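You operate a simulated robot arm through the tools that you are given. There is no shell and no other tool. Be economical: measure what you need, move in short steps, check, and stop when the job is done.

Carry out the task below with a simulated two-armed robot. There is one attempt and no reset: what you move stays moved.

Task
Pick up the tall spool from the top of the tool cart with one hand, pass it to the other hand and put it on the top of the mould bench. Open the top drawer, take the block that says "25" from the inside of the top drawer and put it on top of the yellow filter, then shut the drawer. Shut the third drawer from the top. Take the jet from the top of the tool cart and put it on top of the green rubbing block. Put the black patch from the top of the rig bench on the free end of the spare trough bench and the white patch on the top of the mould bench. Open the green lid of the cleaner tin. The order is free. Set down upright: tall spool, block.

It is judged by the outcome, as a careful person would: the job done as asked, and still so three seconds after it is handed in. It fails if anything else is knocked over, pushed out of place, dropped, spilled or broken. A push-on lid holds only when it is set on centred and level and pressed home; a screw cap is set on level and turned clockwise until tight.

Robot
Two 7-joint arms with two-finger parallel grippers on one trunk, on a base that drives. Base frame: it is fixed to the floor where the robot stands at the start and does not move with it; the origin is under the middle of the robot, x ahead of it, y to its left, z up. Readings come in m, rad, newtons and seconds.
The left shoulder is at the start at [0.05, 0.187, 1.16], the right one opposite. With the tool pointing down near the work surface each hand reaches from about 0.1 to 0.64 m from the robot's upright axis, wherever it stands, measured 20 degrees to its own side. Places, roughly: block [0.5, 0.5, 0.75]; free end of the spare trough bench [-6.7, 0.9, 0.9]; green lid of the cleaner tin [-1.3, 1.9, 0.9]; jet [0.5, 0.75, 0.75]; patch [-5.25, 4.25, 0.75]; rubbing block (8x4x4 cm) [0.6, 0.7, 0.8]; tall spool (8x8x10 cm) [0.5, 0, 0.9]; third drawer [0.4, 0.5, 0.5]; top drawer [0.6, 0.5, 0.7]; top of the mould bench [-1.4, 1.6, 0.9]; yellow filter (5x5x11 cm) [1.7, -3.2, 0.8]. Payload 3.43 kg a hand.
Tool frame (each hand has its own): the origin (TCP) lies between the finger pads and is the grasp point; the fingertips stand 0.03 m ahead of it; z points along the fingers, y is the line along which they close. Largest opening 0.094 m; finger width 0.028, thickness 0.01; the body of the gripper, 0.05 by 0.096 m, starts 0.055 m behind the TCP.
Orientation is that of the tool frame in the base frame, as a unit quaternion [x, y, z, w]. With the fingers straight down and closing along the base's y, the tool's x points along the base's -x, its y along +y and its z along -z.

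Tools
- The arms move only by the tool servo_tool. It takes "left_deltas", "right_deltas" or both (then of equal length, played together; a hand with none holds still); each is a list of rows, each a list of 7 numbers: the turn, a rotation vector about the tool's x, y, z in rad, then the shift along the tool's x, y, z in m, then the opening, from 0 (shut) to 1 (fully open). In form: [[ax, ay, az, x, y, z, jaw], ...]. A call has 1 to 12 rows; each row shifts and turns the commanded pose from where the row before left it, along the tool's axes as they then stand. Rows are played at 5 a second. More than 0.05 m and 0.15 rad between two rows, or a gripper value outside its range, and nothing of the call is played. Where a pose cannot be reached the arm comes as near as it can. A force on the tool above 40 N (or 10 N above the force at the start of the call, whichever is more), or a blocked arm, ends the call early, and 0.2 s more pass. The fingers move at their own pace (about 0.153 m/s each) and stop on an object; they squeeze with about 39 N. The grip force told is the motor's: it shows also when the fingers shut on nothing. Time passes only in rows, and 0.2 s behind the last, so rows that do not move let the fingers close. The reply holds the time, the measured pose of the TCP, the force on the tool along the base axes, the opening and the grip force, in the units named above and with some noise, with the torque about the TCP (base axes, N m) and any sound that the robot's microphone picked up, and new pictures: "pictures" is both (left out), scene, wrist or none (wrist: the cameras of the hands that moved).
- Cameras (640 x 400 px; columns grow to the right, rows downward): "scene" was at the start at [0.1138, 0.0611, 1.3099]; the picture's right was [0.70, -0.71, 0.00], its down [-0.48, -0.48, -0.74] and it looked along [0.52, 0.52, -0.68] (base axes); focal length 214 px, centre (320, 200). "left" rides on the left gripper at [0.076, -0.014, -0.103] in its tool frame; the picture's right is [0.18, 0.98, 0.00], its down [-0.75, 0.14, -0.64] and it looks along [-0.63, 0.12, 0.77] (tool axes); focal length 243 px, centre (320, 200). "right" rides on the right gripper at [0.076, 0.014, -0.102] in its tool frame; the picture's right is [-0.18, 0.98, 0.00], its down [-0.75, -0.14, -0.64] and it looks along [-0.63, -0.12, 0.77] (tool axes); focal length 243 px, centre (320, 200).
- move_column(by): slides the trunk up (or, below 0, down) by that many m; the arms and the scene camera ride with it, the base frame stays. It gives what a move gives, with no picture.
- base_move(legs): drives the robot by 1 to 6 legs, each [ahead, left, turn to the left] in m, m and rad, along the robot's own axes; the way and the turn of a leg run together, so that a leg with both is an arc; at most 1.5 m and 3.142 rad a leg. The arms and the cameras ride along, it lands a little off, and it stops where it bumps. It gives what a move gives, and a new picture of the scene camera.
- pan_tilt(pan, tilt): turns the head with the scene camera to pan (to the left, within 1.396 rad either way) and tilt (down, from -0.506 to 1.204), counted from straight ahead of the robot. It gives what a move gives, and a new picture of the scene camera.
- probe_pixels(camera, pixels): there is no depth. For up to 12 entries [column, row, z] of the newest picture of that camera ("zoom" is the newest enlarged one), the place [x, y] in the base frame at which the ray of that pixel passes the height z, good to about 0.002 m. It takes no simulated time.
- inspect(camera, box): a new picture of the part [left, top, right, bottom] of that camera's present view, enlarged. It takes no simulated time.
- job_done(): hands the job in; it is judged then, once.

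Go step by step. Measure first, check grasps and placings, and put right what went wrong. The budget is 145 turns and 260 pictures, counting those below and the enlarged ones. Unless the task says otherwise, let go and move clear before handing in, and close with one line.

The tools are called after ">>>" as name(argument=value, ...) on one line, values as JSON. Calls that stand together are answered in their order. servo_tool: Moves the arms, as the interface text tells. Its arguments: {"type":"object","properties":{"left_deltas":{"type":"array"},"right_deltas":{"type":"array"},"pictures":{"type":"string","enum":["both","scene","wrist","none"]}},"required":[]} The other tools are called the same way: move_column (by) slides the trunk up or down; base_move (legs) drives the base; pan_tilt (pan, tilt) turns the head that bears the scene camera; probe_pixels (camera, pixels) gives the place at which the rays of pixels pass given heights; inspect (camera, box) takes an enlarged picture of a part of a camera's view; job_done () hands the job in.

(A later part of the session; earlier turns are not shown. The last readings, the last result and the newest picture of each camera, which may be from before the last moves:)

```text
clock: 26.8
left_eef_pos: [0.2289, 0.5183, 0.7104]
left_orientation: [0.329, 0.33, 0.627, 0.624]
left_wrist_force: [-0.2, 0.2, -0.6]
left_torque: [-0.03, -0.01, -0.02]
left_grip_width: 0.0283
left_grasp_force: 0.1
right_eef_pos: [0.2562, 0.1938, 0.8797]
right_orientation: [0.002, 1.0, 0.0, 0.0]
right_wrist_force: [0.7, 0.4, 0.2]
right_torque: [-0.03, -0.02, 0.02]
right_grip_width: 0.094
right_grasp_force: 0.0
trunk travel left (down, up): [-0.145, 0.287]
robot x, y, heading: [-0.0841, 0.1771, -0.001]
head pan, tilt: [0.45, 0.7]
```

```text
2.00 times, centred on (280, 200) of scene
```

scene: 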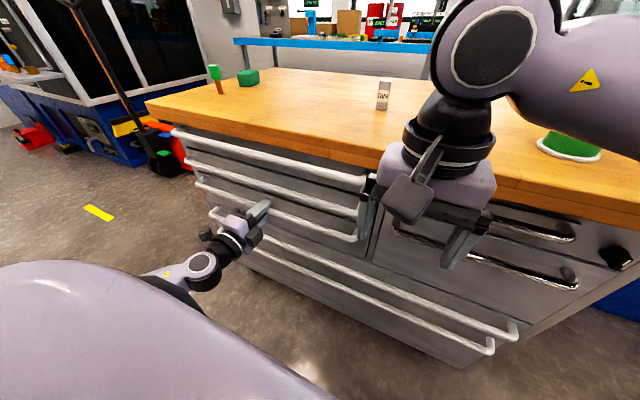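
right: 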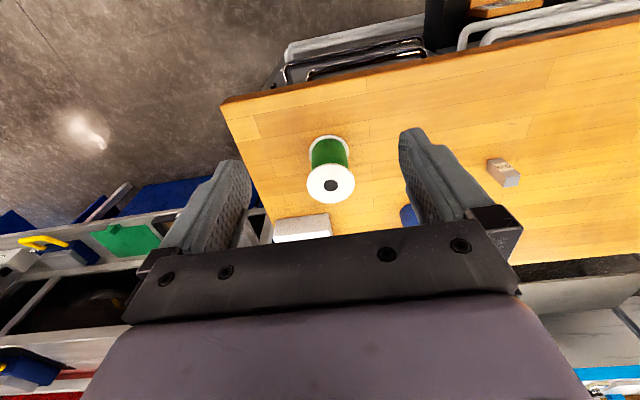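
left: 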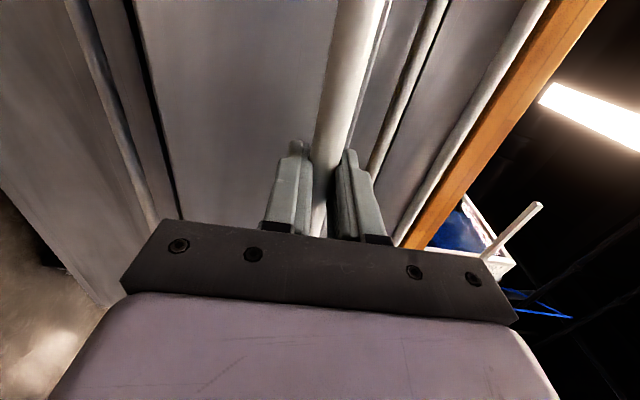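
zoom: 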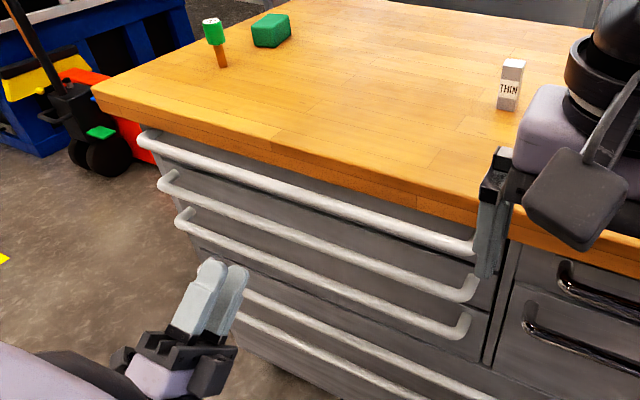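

With bar 3 known at z≈0.599, I'll probe all three bars from this camera, since they should share the same x once shut.

>>> probe_pixels(camera="zoom", pixels=[[340, 289, 0.599], [340, 289, 0.605], [340, 243, 0.68], [340, 243, 0.7], [340, 205, 0.74], [340, 205, 0.75], [340, 205, 0.76], [340, 205, 0.77], [340, 167, 0.826], [340, 182, 0.79]])

>>> inspect(camera="scene", box=[260, 160, 340, 210])

```text
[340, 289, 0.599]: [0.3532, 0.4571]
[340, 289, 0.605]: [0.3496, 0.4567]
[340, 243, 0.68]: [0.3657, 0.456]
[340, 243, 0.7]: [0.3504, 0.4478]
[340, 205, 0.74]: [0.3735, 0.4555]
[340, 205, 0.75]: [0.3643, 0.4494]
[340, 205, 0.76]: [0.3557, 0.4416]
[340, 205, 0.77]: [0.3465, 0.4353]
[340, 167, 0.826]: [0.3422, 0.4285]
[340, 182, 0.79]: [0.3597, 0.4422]
```

```text
8.00 times, centred on (300, 185) of scene
```

zoom: 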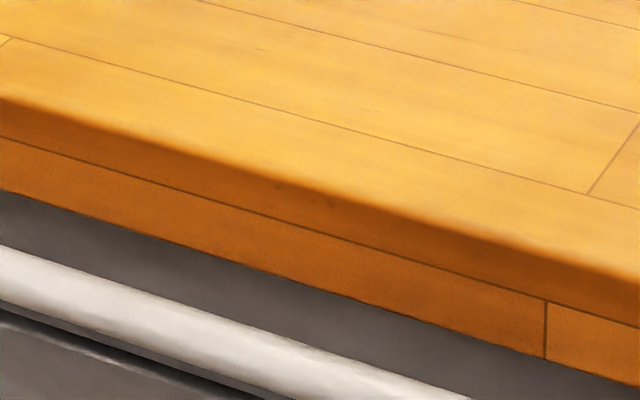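

Bar 1 is at about (0.353, z 0.760), with the table edge close above it. Pitched 34° up, I'll approach along the tool axis and stop just short.

>>> servo_tool(left_deltas=[[0, 0, 0, 0, -0.029, 0, 0.3], [0, 0, 0, 0, 0, 0.04, 0.3], [0, 0, 0, 0, 0, 0.035, 0.3]], pictures="wrist")

>>> inspect(camera="left", box=[220, 60, 420, 185])

>>> inspect(camera="scene", box=[180, 140, 340, 240])

```text
clock: 27.6
left_eef_pos: [0.3071, 0.5194, 0.7274]
left_orientation: [0.33, 0.331, 0.627, 0.623]
left_wrist_force: [0.7, 0.5, 0.5]
left_torque: [0.05, -0.01, 0.03]
left_grip_width: 0.0282
left_grasp_force: 0.0
right_eef_pos: [0.2571, 0.1933, 0.8797]
right_orientation: [0.002, 1.0, 0.0, 0.0]
right_wrist_force: [-0.3, 0.8, 0.0]
right_torque: [0.0, 0.02, -0.04]
right_grip_width: 0.0939
right_grasp_force: 0.1
trunk travel left (down, up): [-0.145, 0.287]
robot x, y, heading: [-0.0876, 0.1786, -0.005]
head pan, tilt: [0.45, 0.7]
```

left: 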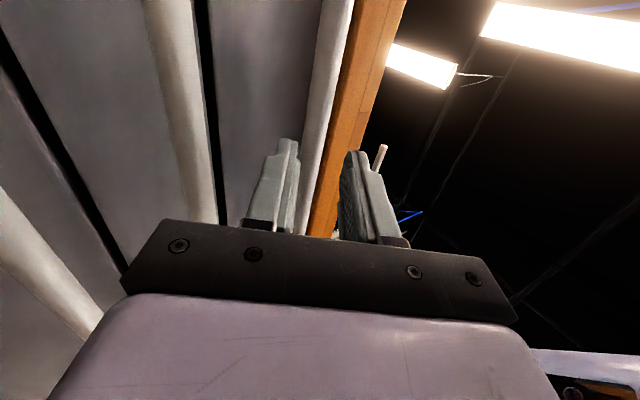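

```text
3.20 times, centred on (320, 122) of left
```

zoom: 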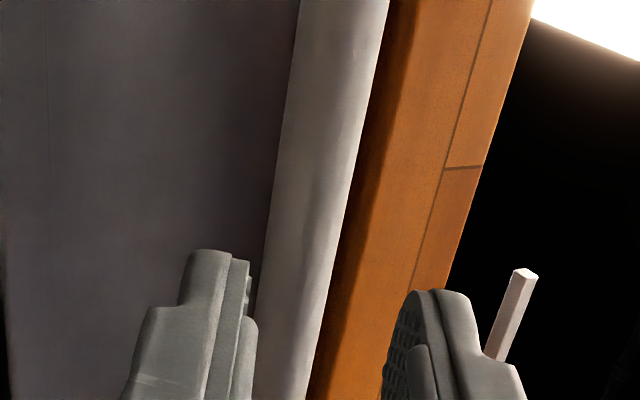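

```text
4.00 times, centred on (260, 190) of scene
```

zoom: 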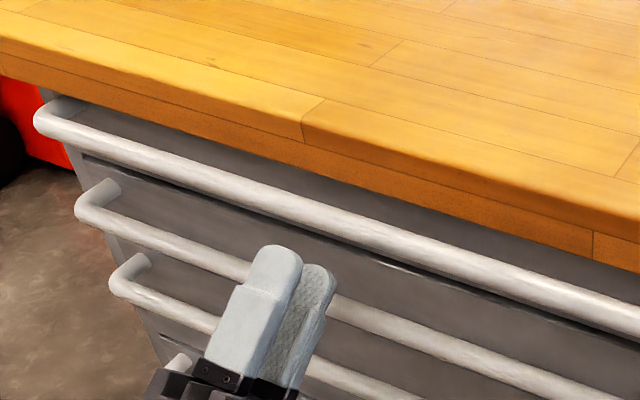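

The bar appears slightly low of centre (about −5 mm). I'll shift the hand by −0.006, widen a little and advance 2 cm.

>>> servo_tool(left_deltas=[[0, 0, 0, 0, -0.006, 0, 0.36], [0, 0, 0, 0, 0, 0.02, 0.36]], pictures="none")

>>> inspect(camera="left", box=[220, 60, 420, 185])

>>> inspect(camera="scene", box=[180, 140, 340, 240])

```text
clock: 28.2
left_eef_pos: [0.3267, 0.5188, 0.7352]
left_orientation: [0.329, 0.331, 0.627, 0.624]
left_wrist_force: [-0.5, -0.2, 0.4]
left_torque: [0.01, 0.02, -0.04]
left_grip_width: 0.0338
left_grasp_force: 0.0
right_eef_pos: [0.2571, 0.1936, 0.8801]
right_orientation: [0.002, 1.0, 0.0, -0.001]
right_wrist_force: [0.0, 0.3, -0.1]
right_torque: [-0.02, 0.03, -0.04]
right_grip_width: 0.0939
right_grasp_force: 0.0
trunk travel left (down, up): [-0.145, 0.287]
robot x, y, heading: [-0.0866, 0.1767, 0.002]
head pan, tilt: [0.45, 0.7]
```

```text
3.20 times, centred on (320, 122) of left
```

zoom: 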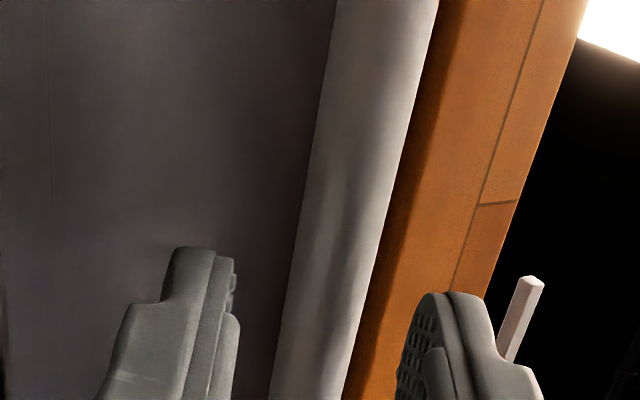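

```text
4.00 times, centred on (260, 190) of scene
```

zoom: 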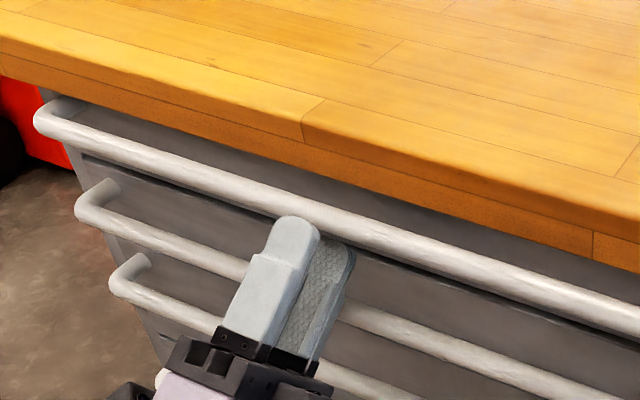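

The bar is now centred between the fingers. I'll advance 2 cm more and close.

>>> servo_tool(left_deltas=[[0, 0, 0, 0, 0, 0.012, 0.36], [0, 0, 0, 0, 0, 0.01, 0.36], [0, 0, 0, 0, 0, 0, 0.0], [0, 0, 0, 0, 0, 0, 0.0]], pictures="none")

>>> inspect(camera="left", box=[220, 60, 420, 185])

```text
clock: 29.2
left_eef_pos: [0.3455, 0.5191, 0.7486]
left_orientation: [0.328, 0.331, 0.627, 0.624]
left_wrist_force: [-5.2, -0.1, 3.0]
left_torque: [-0.33, -0.08, 0.0]
left_grip_width: 0.0155
left_grasp_force: 45.2
right_eef_pos: [0.2564, 0.1943, 0.8799]
right_orientation: [0.002, 1.0, 0.0, 0.0]
right_wrist_force: [-0.7, -0.1, 0.4]
right_torque: [0.02, 0.05, -0.01]
right_grip_width: 0.0942
right_grasp_force: 0.0
trunk travel left (down, up): [-0.145, 0.287]
robot x, y, heading: [-0.0818, 0.1766, -0.001]
head pan, tilt: [0.45, 0.7]
```

```text
3.20 times, centred on (320, 122) of left
```

zoom: 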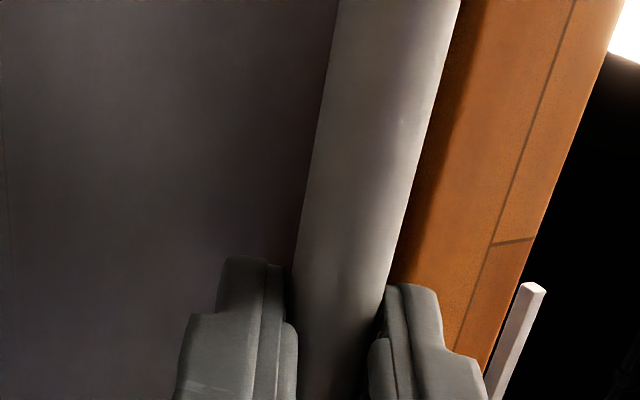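

Gripped at width 0.0155. I'll pull the drawer open by driving back 0.22.

>>> base_move(legs=[[-0.22, 0, 0]])

```text
clock: 30.8
left_eef_pos: [0.127, 0.5199, 0.7477]
left_orientation: [0.329, 0.331, 0.627, 0.625]
left_wrist_force: [-1.6, -5.7, 7.0]
left_torque: [-0.58, -0.18, 0.24]
left_grip_width: 0.0154
left_grasp_force: 44.8
right_eef_pos: [0.038, 0.1939, 0.8806]
right_orientation: [0.002, 1.0, 0.001, 0.0]
right_wrist_force: [0.0, -0.4, 0.2]
right_torque: [0.0, -0.03, 0.01]
right_grip_width: 0.094
right_grasp_force: 0.1
trunk travel left (down, up): [-0.145, 0.287]
robot x, y, heading: [-0.3035, 0.1802, -0.003]
head pan, tilt: [0.45, 0.7]
```

scene: 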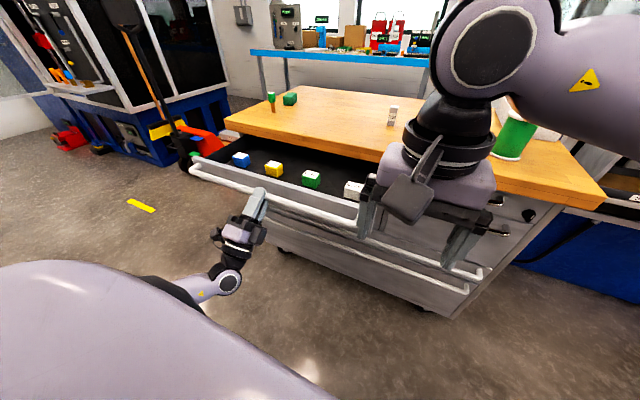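

The drawer is open with four coloured blocks. I'll release the handle, back off and raise the trunk to read them.

>>> servo_tool(left_deltas=[[0, 0, 0, 0, 0, 0, 0.4], [0, 0, 0, 0, 0, -0.03, 0.4], [0, 0, 0, 0, 0, -0.04, 0.4], [0.12, 0, 0, 0, 0, -0.02, 1], [0.12, 0, 0, 0, 0, 0, 1], [0.12, 0, 0, 0, 0, 0, 1], [0.12, 0, 0, 0, 0, 0, 1], [0.12, 0, 0, 0, 0, 0, 1]], pictures="none")

>>> move_column(by=0.25)

>>> pan_tilt(pan=0.4, tilt=0.8)

>>> inspect(camera="scene", box=[200, 100, 440, 250])

```text
clock: 32.6
left_eef_pos: [0.0536, 0.5189, 0.6967]
left_orientation: [0.5, 0.501, 0.5, 0.499]
left_wrist_force: [1.5, 0.4, -0.8]
left_torque: [-0.03, -0.02, 0.01]
left_grip_width: 0.0939
left_grasp_force: 0.0
right_eef_pos: [0.0402, 0.1953, 0.8787]
right_orientation: [0.003, 1.0, 0.0, -0.001]
right_wrist_force: [0.1, 0.3, 0.7]
right_torque: [0.0, 0.0, 0.05]
right_grip_width: 0.094
right_grasp_force: 0.1
trunk travel left (down, up): [-0.145, 0.287]
robot x, y, heading: [-0.3012, 0.1804, -0.005]
head pan, tilt: [0.45, 0.7]
```

```text
clock: 35.2
left_eef_pos: [0.0537, 0.5185, 0.9464]
left_orientation: [0.499, 0.501, 0.5, 0.5]
left_wrist_force: [0.8, 0.1, 0.2]
left_torque: [0.01, -0.03, 0.01]
left_grip_width: 0.094
left_grasp_force: 0.0
right_eef_pos: [0.039, 0.1942, 1.1303]
right_orientation: [0.003, 1.0, 0.001, 0.0]
right_wrist_force: [0.0, -0.1, 0.2]
right_torque: [0.05, 0.0, -0.01]
right_grip_width: 0.0941
right_grasp_force: 0.1
trunk travel left (down, up): [-0.395, 0.037]
robot x, y, heading: [-0.2995, 0.1794, -0.001]
head pan, tilt: [0.45, 0.7]
```

```text
clock: 35.9
left_eef_pos: [0.0538, 0.5183, 0.9472]
left_orientation: [0.499, 0.501, 0.501, 0.499]
left_wrist_force: [-0.4, -0.5, -0.1]
left_torque: [0.01, 0.01, 0.0]
left_grip_width: 0.0944
left_grasp_force: 0.1
right_eef_pos: [0.0394, 0.1948, 1.1301]
right_orientation: [0.003, 1.0, 0.0, 0.0]
right_wrist_force: [0.3, 0.2, 0.6]
right_torque: [0.04, -0.01, -0.02]
right_grip_width: 0.0941
right_grasp_force: 0.1
trunk travel left (down, up): [-0.395, 0.037]
robot x, y, heading: [-0.3049, 0.1817, -0.003]
head pan, tilt: [0.4, 0.799]
```

scene: 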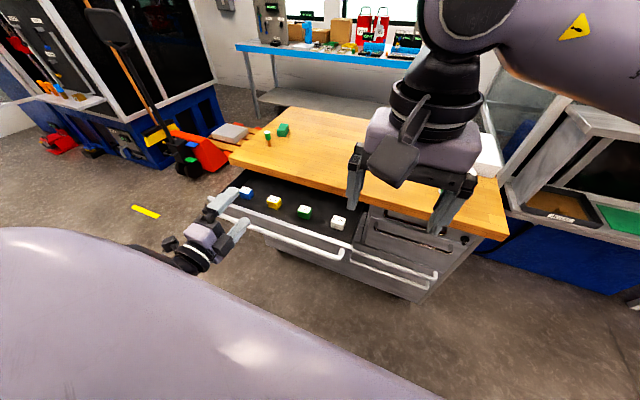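

```text
2.67 times, centred on (320, 175) of scene
```

zoom: 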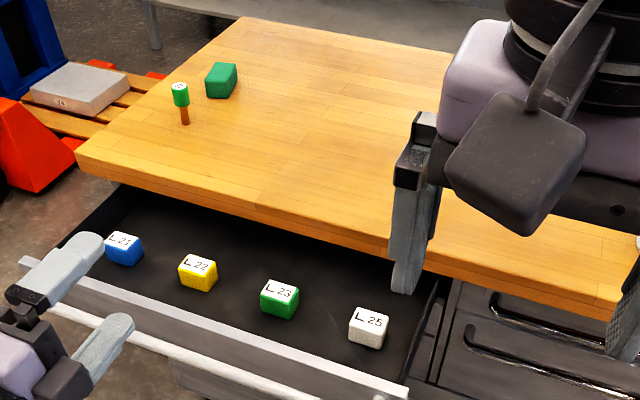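

The white block at zoom (368,325) reads "L 25". I'll locate it with both cameras.

>>> probe_pixels(camera="zoom", pixels=[[371, 321, 0.74], [371, 321, 0.76], [371, 321, 0.78], [281, 292, 0.76], [368, 346, 0.72], [400, 392, 0.76], [185, 122, 0.826], [220, 97, 0.826]])

>>> servo_tool(right_deltas=[[0, 0, 0, 0, 0, 0, 1]], pictures="wrist")

>>> inspect(camera="right", box=[300, 40, 620, 240])

```text
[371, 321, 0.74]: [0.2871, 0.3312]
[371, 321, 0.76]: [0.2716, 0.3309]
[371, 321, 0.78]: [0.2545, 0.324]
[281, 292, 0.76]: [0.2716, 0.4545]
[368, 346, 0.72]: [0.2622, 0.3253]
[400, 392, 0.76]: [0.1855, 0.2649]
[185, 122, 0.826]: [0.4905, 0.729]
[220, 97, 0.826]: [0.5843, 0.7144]
```

```text
clock: 36.3
left_eef_pos: [0.0529, 0.5192, 0.9462]
left_orientation: [0.499, 0.501, 0.501, 0.499]
left_wrist_force: [0.1, -0.1, 0.4]
left_torque: [-0.03, 0.01, 0.01]
left_grip_width: 0.094
left_grasp_force: 0.0
right_eef_pos: [0.0389, 0.195, 1.1305]
right_orientation: [0.003, 1.0, 0.0, 0.0]
right_wrist_force: [0.8, -0.9, 0.0]
right_torque: [-0.02, -0.01, 0.02]
right_grip_width: 0.0941
right_grasp_force: 0.1
trunk travel left (down, up): [-0.395, 0.037]
robot x, y, heading: [-0.3, 0.1757, -0.009]
head pan, tilt: [0.4, 0.799]
```

right: 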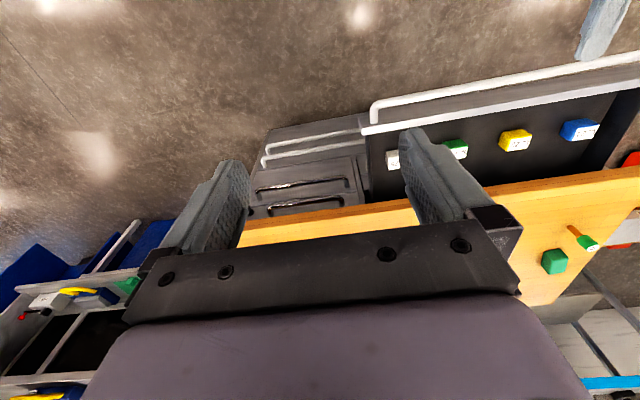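

```text
2.00 times, centred on (460, 140) of right
```

zoom: 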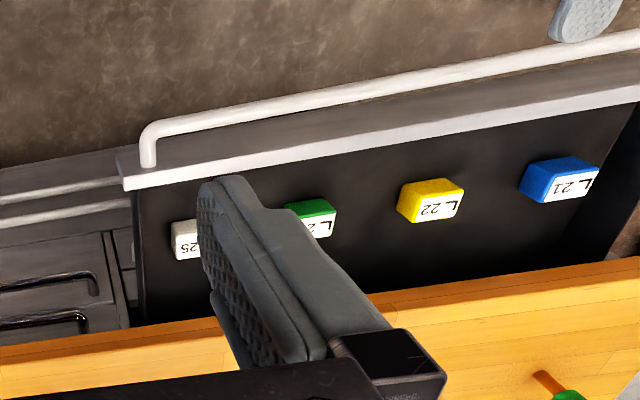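

Block 25 is clear of the others by about 12 cm. I'll shift the base left so the right hand works comfortably over it.

>>> base_move(legs=[[0.05, 0.27, 0]])

>>> servo_tool(right_deltas=[[0, 0, 0, -0.035, -0.03, 0.01, 1], [0, 0, 0, -0.035, -0.03, 0.01, 1], [0, 0, 0, -0.035, -0.03, 0.02, 1], [0, 0, 0, -0.035, -0.026, 0.02, 1], [0, 0, 0, -0.02, 0, 0.04, 1], [0, 0, 0, 0, 0, 0.05, 1]], pictures="wrist")

```text
clock: 38.2
left_eef_pos: [0.1044, 0.79, 0.9469]
left_orientation: [0.499, 0.501, 0.5, 0.5]
left_wrist_force: [-0.3, -0.2, -0.7]
left_torque: [0.01, -0.04, 0.0]
left_grip_width: 0.0939
left_grasp_force: 0.0
right_eef_pos: [0.0892, 0.4645, 1.1288]
right_orientation: [0.002, 1.0, 0.0, 0.0]
right_wrist_force: [-0.3, -0.7, 0.1]
right_torque: [-0.02, 0.01, 0.0]
right_grip_width: 0.0941
right_grasp_force: 0.1
trunk travel left (down, up): [-0.395, 0.037]
robot x, y, heading: [-0.2516, 0.4484, -0.003]
head pan, tilt: [0.4, 0.799]
```

scene: 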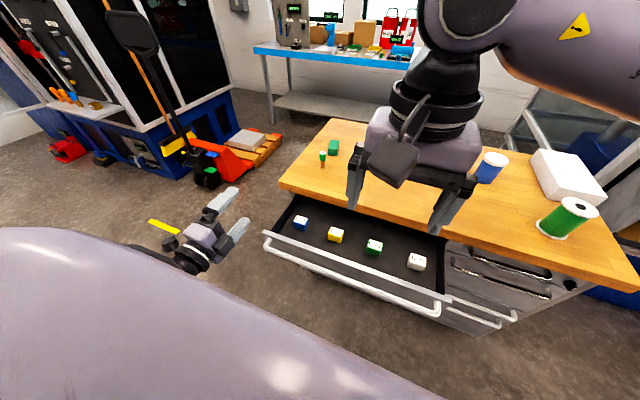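

```text
refused: row 3 steps farther than a row can; nothing moved
```

One row was slightly over the step limit. I'll resend with smaller steps.

>>> servo_tool(right_deltas=[[0, 0, 0, -0.03, -0.0226, 0.02, 1], [0, 0, 0, -0.03, -0.0226, 0.02, 1], [0, 0, 0, -0.03, -0.0226, 0.02, 1], [0, 0, 0, -0.03, -0.0226, 0.02, 1], [0, 0, 0, -0.03, -0.0226, 0.02, 1], [0, 0, 0, -0.029, -0.0226, 0.02, 1], [0, 0, 0, 0, 0, 0.045, 1]], pictures="wrist")

>>> inspect(camera="right", box=[200, 60, 440, 210])

```text
clock: 39.8
left_eef_pos: [0.104, 0.789, 0.9473]
left_orientation: [0.499, 0.501, 0.501, 0.499]
left_wrist_force: [0.1, -0.7, -0.2]
left_torque: [0.01, -0.03, 0.02]
left_grip_width: 0.0938
left_grasp_force: 0.0
right_eef_pos: [0.2681, 0.3272, 0.9648]
right_orientation: [0.002, 1.0, 0.001, 0.0]
right_wrist_force: [-0.2, -0.4, 0.7]
right_torque: [0.01, 0.01, -0.01]
right_grip_width: 0.0942
right_grasp_force: 0.1
trunk travel left (down, up): [-0.395, 0.037]
robot x, y, heading: [-0.2523, 0.4484, -0.003]
head pan, tilt: [0.4, 0.799]
```

right: 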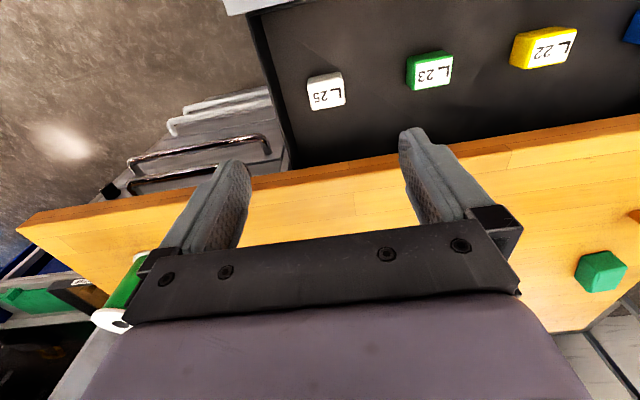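

```text
2.67 times, centred on (320, 135) of right
```

zoom: 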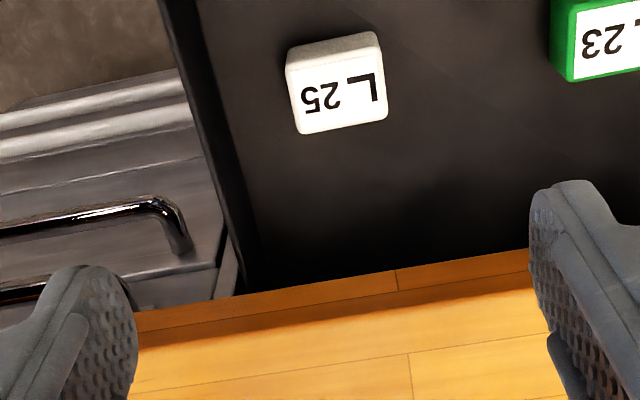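

I'll probe the block's label face and base corners from the right wrist at candidate heights.

>>> probe_pixels(camera="right", pixels=[[327, 98, 0.74], [327, 98, 0.76], [327, 98, 0.78], [431, 74, 0.76], [323, 77, 0.72], [323, 77, 0.74]])

>>> inspect(camera="scene", box=[340, 210, 500, 310])

>>> probe_pixels(camera="scene", pixels=[[417, 259, 0.74], [417, 259, 0.76], [417, 259, 0.78], [415, 270, 0.72], [415, 270, 0.74]])

```text
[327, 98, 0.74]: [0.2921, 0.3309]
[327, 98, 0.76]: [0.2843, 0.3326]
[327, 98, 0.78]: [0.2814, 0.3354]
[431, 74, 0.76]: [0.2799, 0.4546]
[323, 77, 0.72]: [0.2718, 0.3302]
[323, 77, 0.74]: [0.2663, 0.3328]
```

```text
4.00 times, centred on (420, 260) of scene
```

zoom: 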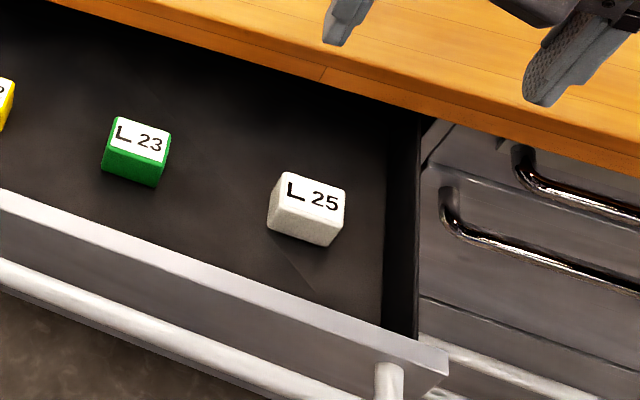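

```text
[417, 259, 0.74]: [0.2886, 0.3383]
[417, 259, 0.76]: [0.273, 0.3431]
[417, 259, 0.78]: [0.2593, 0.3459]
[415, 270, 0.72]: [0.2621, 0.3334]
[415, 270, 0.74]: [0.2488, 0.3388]
```

The estimates point to about (0.29, 0.334) with the top near z 0.74–0.76. I'll descend part way and refine.

>>> servo_tool(right_deltas=[[0, 0, 0, -0.015, 0.007, 0.04, 1], [0, 0, 0, 0, 0, 0.045, 1], [0, 0, 0, 0, 0, 0.02, 1]], pictures="wrist")

>>> inspect(camera="scene", box=[340, 210, 500, 310])

```text
clock: 40.6
left_eef_pos: [0.1045, 0.7883, 0.9466]
left_orientation: [0.499, 0.501, 0.501, 0.499]
left_wrist_force: [0.2, 0.6, -0.1]
left_torque: [0.02, 0.03, -0.03]
left_grip_width: 0.094
left_grasp_force: 0.0
right_eef_pos: [0.284, 0.3346, 0.858]
right_orientation: [0.002, 1.0, 0.0, 0.001]
right_wrist_force: [-1.0, 0.3, 0.4]
right_torque: [0.01, -0.02, -0.02]
right_grip_width: 0.094
right_grasp_force: 0.0
trunk travel left (down, up): [-0.395, 0.037]
robot x, y, heading: [-0.2488, 0.4484, -0.002]
head pan, tilt: [0.4, 0.799]
```

right: 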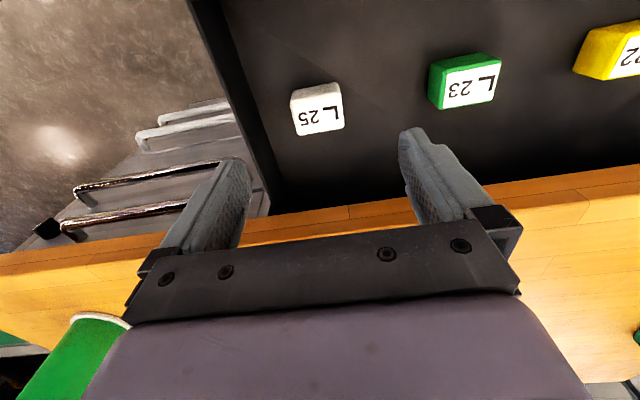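

```text
4.00 times, centred on (420, 260) of scene
```

zoom: 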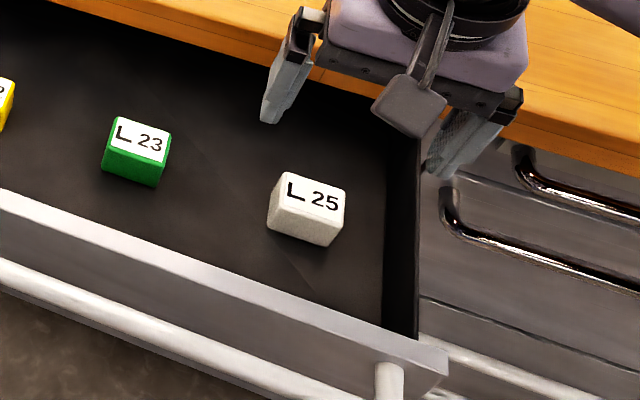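

Refined: block top centre at (0.291, 0.332) and z≈0.74. I'll descend with partial opening and grip.

>>> servo_tool(right_deltas=[[0, 0, 0, -0.007, -0.0026, 0.0, 0.65], [0, 0, 0, 0, 0, 0.04, 0.65], [0, 0, 0, 0, 0, 0.04, 0.65], [0, 0, 0, 0, 0, 0.033, 0.65]], pictures="wrist")

>>> inspect(camera="scene", box=[340, 210, 500, 310])

```text
clock: 41.6
left_eef_pos: [0.1046, 0.7879, 0.9468]
left_orientation: [0.5, 0.501, 0.501, 0.499]
left_wrist_force: [-0.1, -0.6, 0.1]
left_torque: [0.03, -0.03, 0.03]
left_grip_width: 0.0939
left_grasp_force: 0.1
right_eef_pos: [0.2909, 0.3304, 0.7463]
right_orientation: [0.003, 1.0, 0.0, -0.001]
right_wrist_force: [0.1, -0.3, 0.3]
right_torque: [0.0, 0.03, 0.02]
right_grip_width: 0.0613
right_grasp_force: 0.0
trunk travel left (down, up): [-0.395, 0.037]
robot x, y, heading: [-0.2515, 0.4485, -0.004]
head pan, tilt: [0.4, 0.799]
```

right: 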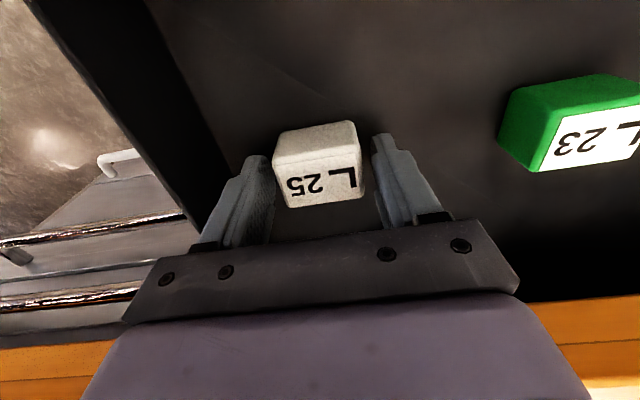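

```text
4.00 times, centred on (420, 260) of scene
```

zoom: 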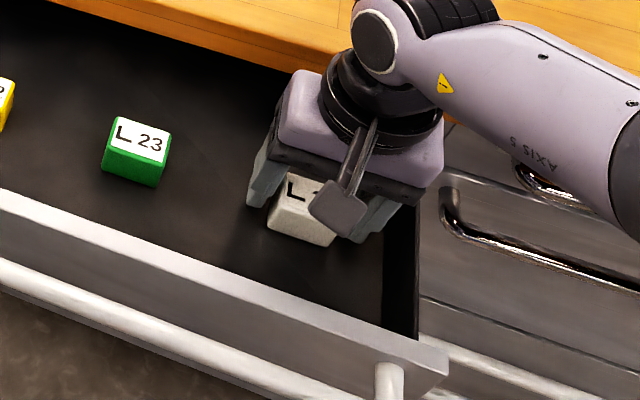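

The fingers straddle the block. I'll close, then lift clear of the drawer.

>>> servo_tool(right_deltas=[[0, 0, 0, 0, 0, 0.004, 0.65], [0, 0, 0, 0, 0, 0, 0], [0, 0, 0, 0, 0, 0, 0], [0, 0, 0, 0, 0, -0.04, 0], [0, 0, 0, 0, 0, -0.045, 0], [0, 0, 0, 0, 0, -0.045, 0], [0, 0, 0, 0, 0, -0.045, 0], [0, 0, 0, 0.02, 0, -0.045, 0]], pictures="both")

```text
clock: 43.4
left_eef_pos: [0.1045, 0.7872, 0.9473]
left_orientation: [0.499, 0.502, 0.501, 0.499]
left_wrist_force: [0.6, 0.3, 0.3]
left_torque: [0.01, 0.01, -0.01]
left_grip_width: 0.0941
left_grasp_force: 0.1
right_eef_pos: [0.2702, 0.3315, 0.963]
right_orientation: [0.002, 1.0, 0.0, 0.0]
right_wrist_force: [-0.1, 0.2, -1.3]
right_torque: [-0.01, 0.0, 0.0]
right_grip_width: 0.0497
right_grasp_force: 39.4
trunk travel left (down, up): [-0.395, 0.037]
robot x, y, heading: [-0.2483, 0.4488, -0.004]
head pan, tilt: [0.4, 0.799]
```

scene: 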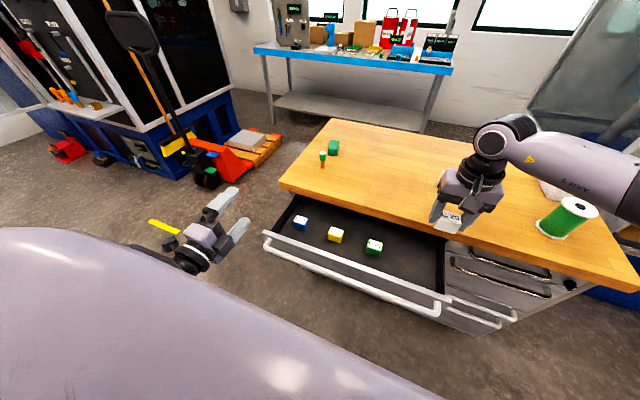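
right: 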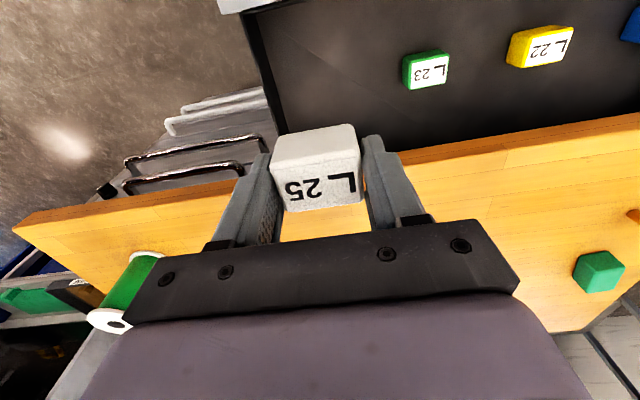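

Block 25 is gripped (width 0.05). Now I'll shut the drawer with the left hand, first pulling the right hand back and up, moving the base right and lowering the trunk.

>>> servo_tool(right_deltas=[[0, 0, 0, 0.04, 0, -0.025, 0], [0, 0, 0, 0.04, 0, -0.025, 0], [0, 0, 0, 0.04, 0, -0.025, 0], [0, 0, 0, 0.04, 0, -0.025, 0]], left_deltas=[[0, 0, 0, 0, 0, -0.045, 0.5], [0, 0, 0, 0, 0, -0.045, 0.0], [0, 0, 0, 0, 0, 0, 0.0], [0, 0, 0, 0, 0, 0, 0.0]], pictures="none")

>>> base_move(legs=[[0, -0.22, 0]])

>>> move_column(by=-0.187)

>>> inspect(camera="left", box=[160, 30, 480, 230])

>>> inspect(camera="scene", box=[0, 0, 640, 400])

```text
clock: 44.4
left_eef_pos: [0.014, 0.7881, 0.9475]
left_orientation: [0.499, 0.5, 0.501, 0.499]
left_wrist_force: [-0.7, 0.2, 0.3]
left_torque: [-0.02, -0.02, -0.04]
left_grip_width: 0.0
left_grasp_force: 33.0
right_eef_pos: [0.1098, 0.3319, 1.0635]
right_orientation: [0.002, 1.0, 0.0, 0.0]
right_wrist_force: [-1.4, 0.1, -0.6]
right_torque: [0.02, -0.03, -0.07]
right_grip_width: 0.0499
right_grasp_force: 38.7
trunk travel left (down, up): [-0.395, 0.037]
robot x, y, heading: [-0.2543, 0.4486, -0.003]
head pan, tilt: [0.4, 0.799]
```

```text
clock: 46.1
left_eef_pos: [0.0137, 0.5686, 0.9463]
left_orientation: [0.5, 0.5, 0.5, 0.5]
left_wrist_force: [-0.3, 0.1, 0.5]
left_torque: [0.02, -0.01, 0.02]
left_grip_width: 0.0
left_grasp_force: 32.8
right_eef_pos: [0.1109, 0.111, 1.0632]
right_orientation: [0.003, 1.0, 0.002, 0.0]
right_wrist_force: [0.0, -1.2, -0.3]
right_torque: [-0.01, -0.02, -0.02]
right_grip_width: 0.0498
right_grasp_force: 38.9
trunk travel left (down, up): [-0.395, 0.037]
robot x, y, heading: [-0.2515, 0.2295, -0.002]
head pan, tilt: [0.4, 0.799]
```

scene: 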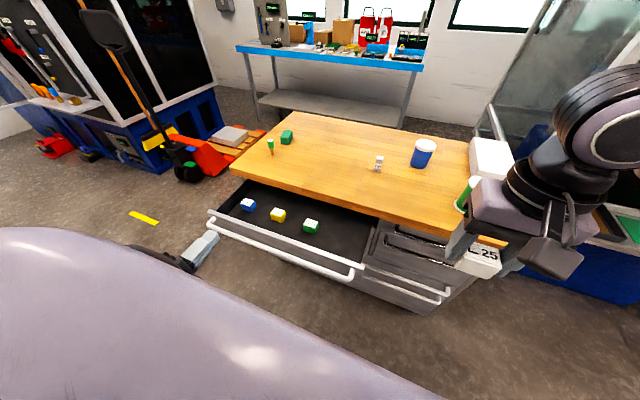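

```text
clock: 48.2
left_eef_pos: [0.0144, 0.5686, 0.7596]
left_orientation: [0.499, 0.501, 0.5, 0.5]
left_wrist_force: [-1.2, 0.3, -0.9]
left_torque: [0.0, -0.02, 0.01]
left_grip_width: 0.0003
left_grasp_force: 32.9
right_eef_pos: [0.1103, 0.1122, 0.876]
right_orientation: [0.003, 1.0, 0.0, 0.0]
right_wrist_force: [0.1, 0.4, -0.7]
right_torque: [0.02, 0.02, 0.02]
right_grip_width: 0.0496
right_grasp_force: 39.2
trunk travel left (down, up): [-0.208, 0.224]
robot x, y, heading: [-0.2539, 0.2253, -0.006]
head pan, tilt: [0.4, 0.799]
```

```text
2.00 times, centred on (320, 130) of left
```

zoom: 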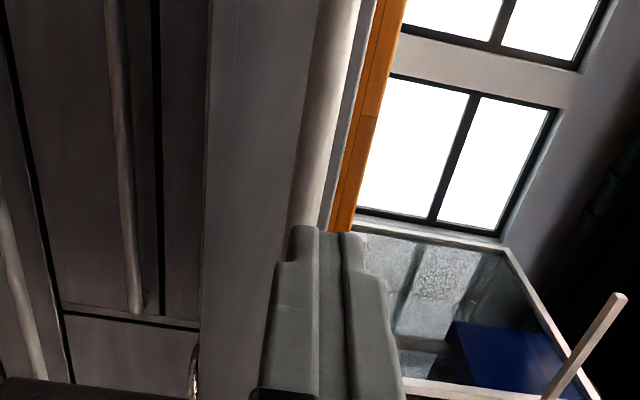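

```text
1.00 times, centred on (320, 200) of scene
```

zoom: 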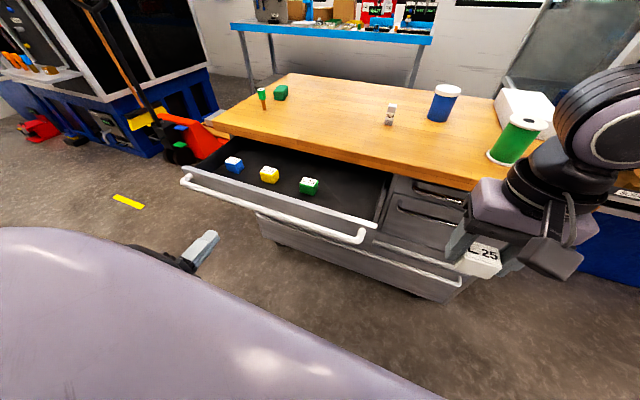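

The closed left fingers line up with the bar. I'll raise the right hand, extend the left hand to the bar, then drive forward to push the drawer shut.

>>> servo_tool(right_deltas=[[0, 0, 0, 0.015, 0, -0.04, 0], [0, 0, 0, 0.015, 0, -0.04, 0], [0, 0, 0, 0.015, 0, -0.04, 0]], left_deltas=[[0, 0, 0, 0, -0.002, 0.025, 0.0], [0, 0, 0, 0, -0.001, 0.025, 0.0], [0, 0, 0, 0, 0, 0.02, 0.0]], pictures="none")

>>> base_move(legs=[[0.22, 0, 0]])

>>> inspect(camera="left", box=[160, 30, 480, 230])

```text
clock: 49.0
left_eef_pos: [0.0852, 0.5694, 0.7572]
left_orientation: [0.499, 0.501, 0.5, 0.499]
left_wrist_force: [-0.2, 0.2, 0.1]
left_torque: [0.02, 0.02, -0.02]
left_grip_width: 0.0
left_grasp_force: 32.5
right_eef_pos: [0.0636, 0.1115, 0.9969]
right_orientation: [0.004, 1.0, 0.0, -0.001]
right_wrist_force: [-0.3, 0.2, -1.2]
right_torque: [0.04, 0.0, -0.01]
right_grip_width: 0.0494
right_grasp_force: 38.6
trunk travel left (down, up): [-0.208, 0.224]
robot x, y, heading: [-0.2529, 0.2283, -0.005]
head pan, tilt: [0.4, 0.799]
```

```text
clock: 50.6
left_eef_pos: [0.3029, 0.567, 0.7563]
left_orientation: [0.499, 0.501, 0.501, 0.499]
left_wrist_force: [0.5, 0.1, -0.3]
left_torque: [-0.02, -0.03, -0.02]
left_grip_width: 0.0002
left_grasp_force: 33.1
right_eef_pos: [0.2841, 0.1113, 0.9956]
right_orientation: [0.002, 1.0, 0.0, -0.001]
right_wrist_force: [0.5, -0.3, -1.3]
right_torque: [0.04, -0.06, 0.02]
right_grip_width: 0.0496
right_grasp_force: 38.9
trunk travel left (down, up): [-0.208, 0.224]
robot x, y, heading: [-0.0306, 0.2316, -0.003]
head pan, tilt: [0.4, 0.799]
```

scene: 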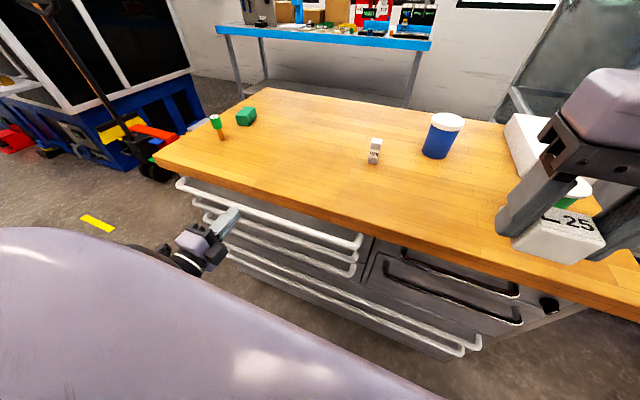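

```text
2.00 times, centred on (320, 130) of left
```

zoom: 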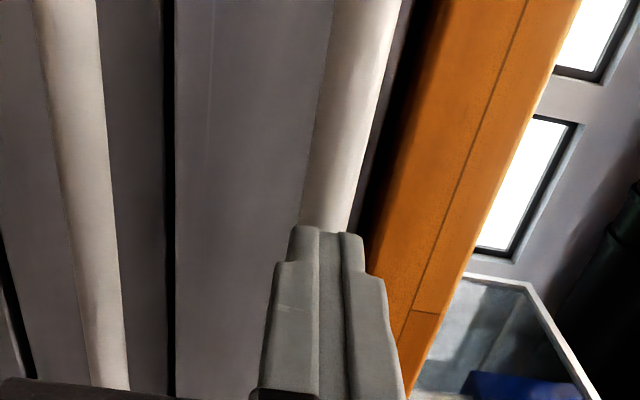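

Nearly closed: bar 1 is about 1–2 cm from flush, with fingertips at x≈0.333. I'll push on with the left arm until it resists.

>>> servo_tool(left_deltas=[[0, 0, 0, 0, 0, 0.008, 0.0], [0, 0, 0, 0, 0, 0.008, 0.0], [0, 0, 0, 0, 0, 0.008, 0.0], [0, 0, 0, 0, 0, 0.008, 0.0]], pictures="scene")

>>> inspect(camera="scene", box=[150, 140, 390, 290])

```text
clock: 51.5
left_eef_pos: [0.3206, 0.5684, 0.7569]
left_orientation: [0.5, 0.502, 0.5, 0.499]
left_wrist_force: [-18.4, -3.1, 4.3]
left_torque: [-0.12, -0.13, -0.31]
left_grip_width: 0.0002
left_grasp_force: 33.5
right_eef_pos: [0.2818, 0.1124, 0.9966]
right_orientation: [0.002, 1.0, 0.0, 0.0]
right_wrist_force: [-0.7, -0.2, -0.7]
right_torque: [0.01, 0.02, -0.01]
right_grip_width: 0.0494
right_grasp_force: 39.0
trunk travel left (down, up): [-0.208, 0.224]
robot x, y, heading: [-0.0337, 0.2225, -0.0]
head pan, tilt: [0.4, 0.799]
stopped in row 3 (left hand): the force on the tool passed its limit (the readings are from after the stop); the commanded pose is now the measured one
```

scene: 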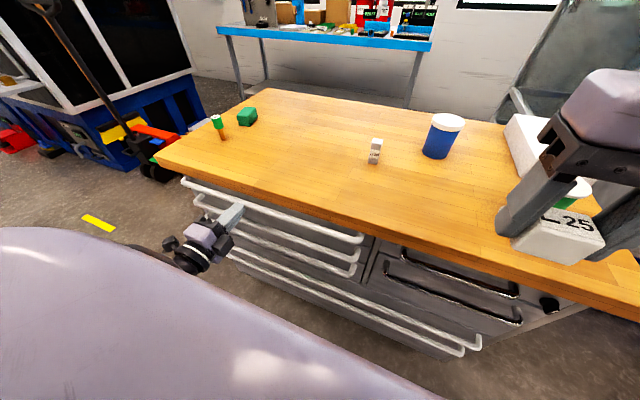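

```text
2.67 times, centred on (270, 215) of scene
```

zoom: 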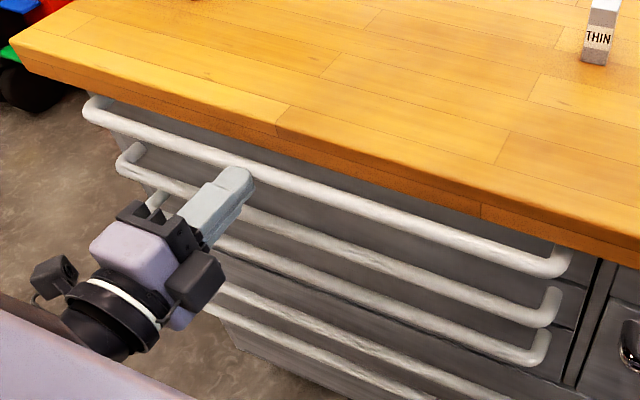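

Both drawers look flush, and 40 N confirms the top one is against its stop. Next I'll retract, raise the trunk and turn the left hand down for the jet.

>>> servo_tool(left_deltas=[[0, 0, 0, 0, 0, -0.045, 0.0], [0, 0, 0, 0, 0, -0.045, 0.5], [0, 0, 0, 0, 0, -0.03, 1]], pictures="none")

>>> move_column(by=0.22)

>>> servo_tool(left_deltas=[[0.0863, 0.0863, -0.0863, 0, 0, 0, 1], [0.0863, 0.0863, -0.0863, 0, 0, 0, 1], [0.0863, 0.0863, -0.0863, 0, 0, 0, 1], [0.0863, 0.0863, -0.0863, 0, 0, 0, 1], [0.0863, 0.0863, -0.0863, 0, 0, 0, 1], [0.0863, 0.0863, -0.0863, 0, 0, 0, 1], [0.0863, 0.0863, -0.0863, 0, 0, 0, 1], [0.0863, 0.0863, -0.0863, 0, 0, 0, 1], [0.0863, 0.0863, -0.0863, 0, 0, 0, 1], [0.0863, 0.0863, -0.0863, 0, 0, 0, 1], [0.0863, 0.0863, -0.0863, 0, 0, 0, 1], [0.0863, 0.0863, -0.0863, 0, 0, 0, 1]], pictures="none")

>>> servo_tool(left_deltas=[[0.0863, 0.0863, -0.0863, 0, 0, 0, 1], [0.0863, 0.0863, -0.0863, 0, 0, 0, 1], [0, 0, 0, 0, 0.03, -0.03, 1], [0, 0, 0, -0.02, 0.03, -0.03, 1], [0, 0, 0, -0.04, 0.02, 0, 1], [0, 0, 0, -0.04, 0.02, 0, 1], [0, 0, 0, -0.04, 0.02, 0, 1], [0, 0, 0, -0.04, 0.02, 0, 1]])

```text
clock: 52.2
left_eef_pos: [0.2127, 0.5663, 0.7662]
left_orientation: [0.523, 0.468, 0.5, 0.508]
left_wrist_force: [0.3, 0.1, -0.2]
left_torque: [0.0, -0.02, -0.01]
left_grip_width: 0.094
left_grasp_force: 0.1
right_eef_pos: [0.2834, 0.1127, 0.9953]
right_orientation: [0.001, 1.0, 0.0, 0.001]
right_wrist_force: [-0.5, -0.8, 0.0]
right_torque: [-0.01, 0.02, -0.03]
right_grip_width: 0.0499
right_grasp_force: 39.4
trunk travel left (down, up): [-0.208, 0.224]
robot x, y, heading: [-0.0334, 0.2258, -0.004]
head pan, tilt: [0.4, 0.799]
```

```text
clock: 54.6
left_eef_pos: [0.2115, 0.5658, 0.982]
left_orientation: [0.524, 0.471, 0.496, 0.507]
left_wrist_force: [0.3, -0.3, 0.1]
left_torque: [-0.01, -0.03, -0.01]
left_grip_width: 0.094
left_grasp_force: 0.0
right_eef_pos: [0.283, 0.113, 1.2156]
right_orientation: [0.002, 1.0, 0.0, -0.001]
right_wrist_force: [-0.2, -0.1, -0.9]
right_torque: [0.0, 0.02, 0.01]
right_grip_width: 0.0502
right_grasp_force: 39.5
trunk travel left (down, up): [-0.428, 0.004]
robot x, y, heading: [-0.0315, 0.2276, 0.0]
head pan, tilt: [0.4, 0.799]
```

```text
clock: 55.6
left_eef_pos: [0.2211, 0.578, 0.941]
left_orientation: [0.495, 0.659, 0.398, 0.404]
left_wrist_force: [0.3, -1.1, -0.5]
left_torque: [-0.02, -0.01, 0.02]
left_grip_width: 0.094
left_grasp_force: 0.1
left hand out of reach, approached as far as the arm can: row 2, 3, 4, 5
right_eef_pos: [0.283, 0.1125, 1.2165]
right_orientation: [0.002, 1.0, 0.001, -0.002]
right_wrist_force: [0.0, -0.3, -1.3]
right_torque: [0.03, -0.02, -0.02]
right_grip_width: 0.0495
right_grasp_force: 38.9
trunk travel left (down, up): [-0.428, 0.004]
robot x, y, heading: [-0.0322, 0.2287, -0.002]
head pan, tilt: [0.4, 0.799]
stopped in row 5 (left hand): the arm was blocked; the commanded pose is now the measured one
```

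```text
clock: 56.1
left_eef_pos: [0.201, 0.5964, 0.9037]
left_orientation: [0.552, 0.698, 0.347, 0.297]
left_wrist_force: [-0.2, -0.5, -0.5]
left_torque: [0.03, -0.02, -0.03]
left_grip_width: 0.0939
left_grasp_force: 0.1
left hand out of reach, approached as far as the arm can: row 1, 2
right_eef_pos: [0.2827, 0.1124, 1.2155]
right_orientation: [0.003, 1.0, -0.001, -0.001]
right_wrist_force: [-0.9, 0.1, -1.1]
right_torque: [-0.01, -0.02, -0.01]
right_grip_width: 0.0499
right_grasp_force: 39.2
trunk travel left (down, up): [-0.428, 0.004]
robot x, y, heading: [-0.035, 0.2245, -0.006]
head pan, tilt: [0.4, 0.799]
stopped in row 2 (left hand): the arm was blocked; the commanded pose is now the measured one
```

scene: 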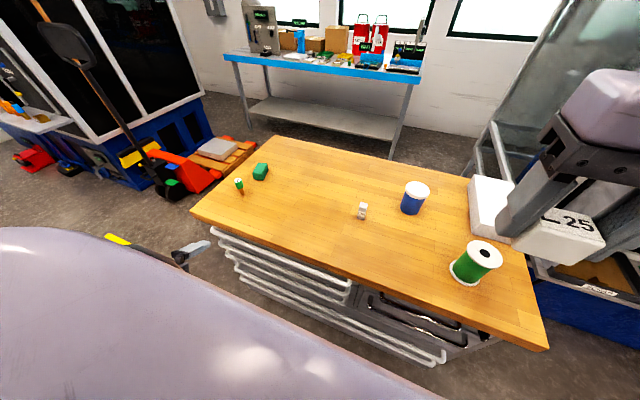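
left: 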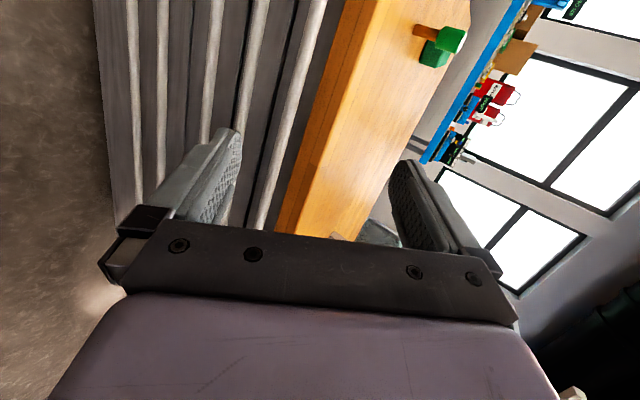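

The wrist is cramped and was blocked mid-turn. I'll raise the left hand first, then finish turning it down.

>>> servo_tool(left_deltas=[[0, 0, 0, -0.0036, 0.0422, -0.0182, 1], [0, 0, 0, -0.0036, 0.0422, -0.0182, 1], [0, 0, 0, -0.0036, 0.0422, -0.0182, 1], [0, 0, 0, -0.0036, 0.0422, -0.0182, 1], [0, 0, 0, -0.0036, 0.0422, -0.0182, 1]], pictures="none")

```text
clock: 57.3
left_eef_pos: [0.2936, 0.6774, 1.0423]
left_orientation: [0.552, 0.698, 0.345, 0.297]
left_wrist_force: [0.6, -0.5, 0.4]
left_torque: [-0.02, -0.01, 0.0]
left_grip_width: 0.0939
left_grasp_force: 0.1
left hand out of reach, approached as far as the arm can: row 1, 2, 3, 4, 5
right_eef_pos: [0.2838, 0.111, 1.2154]
right_orientation: [0.002, 1.0, 0.001, -0.001]
right_wrist_force: [0.0, 0.6, -0.3]
right_torque: [-0.02, -0.01, -0.01]
right_grip_width: 0.0497
right_grasp_force: 39.0
trunk travel left (down, up): [-0.428, 0.004]
robot x, y, heading: [-0.0321, 0.2287, -0.001]
head pan, tilt: [0.4, 0.799]
```

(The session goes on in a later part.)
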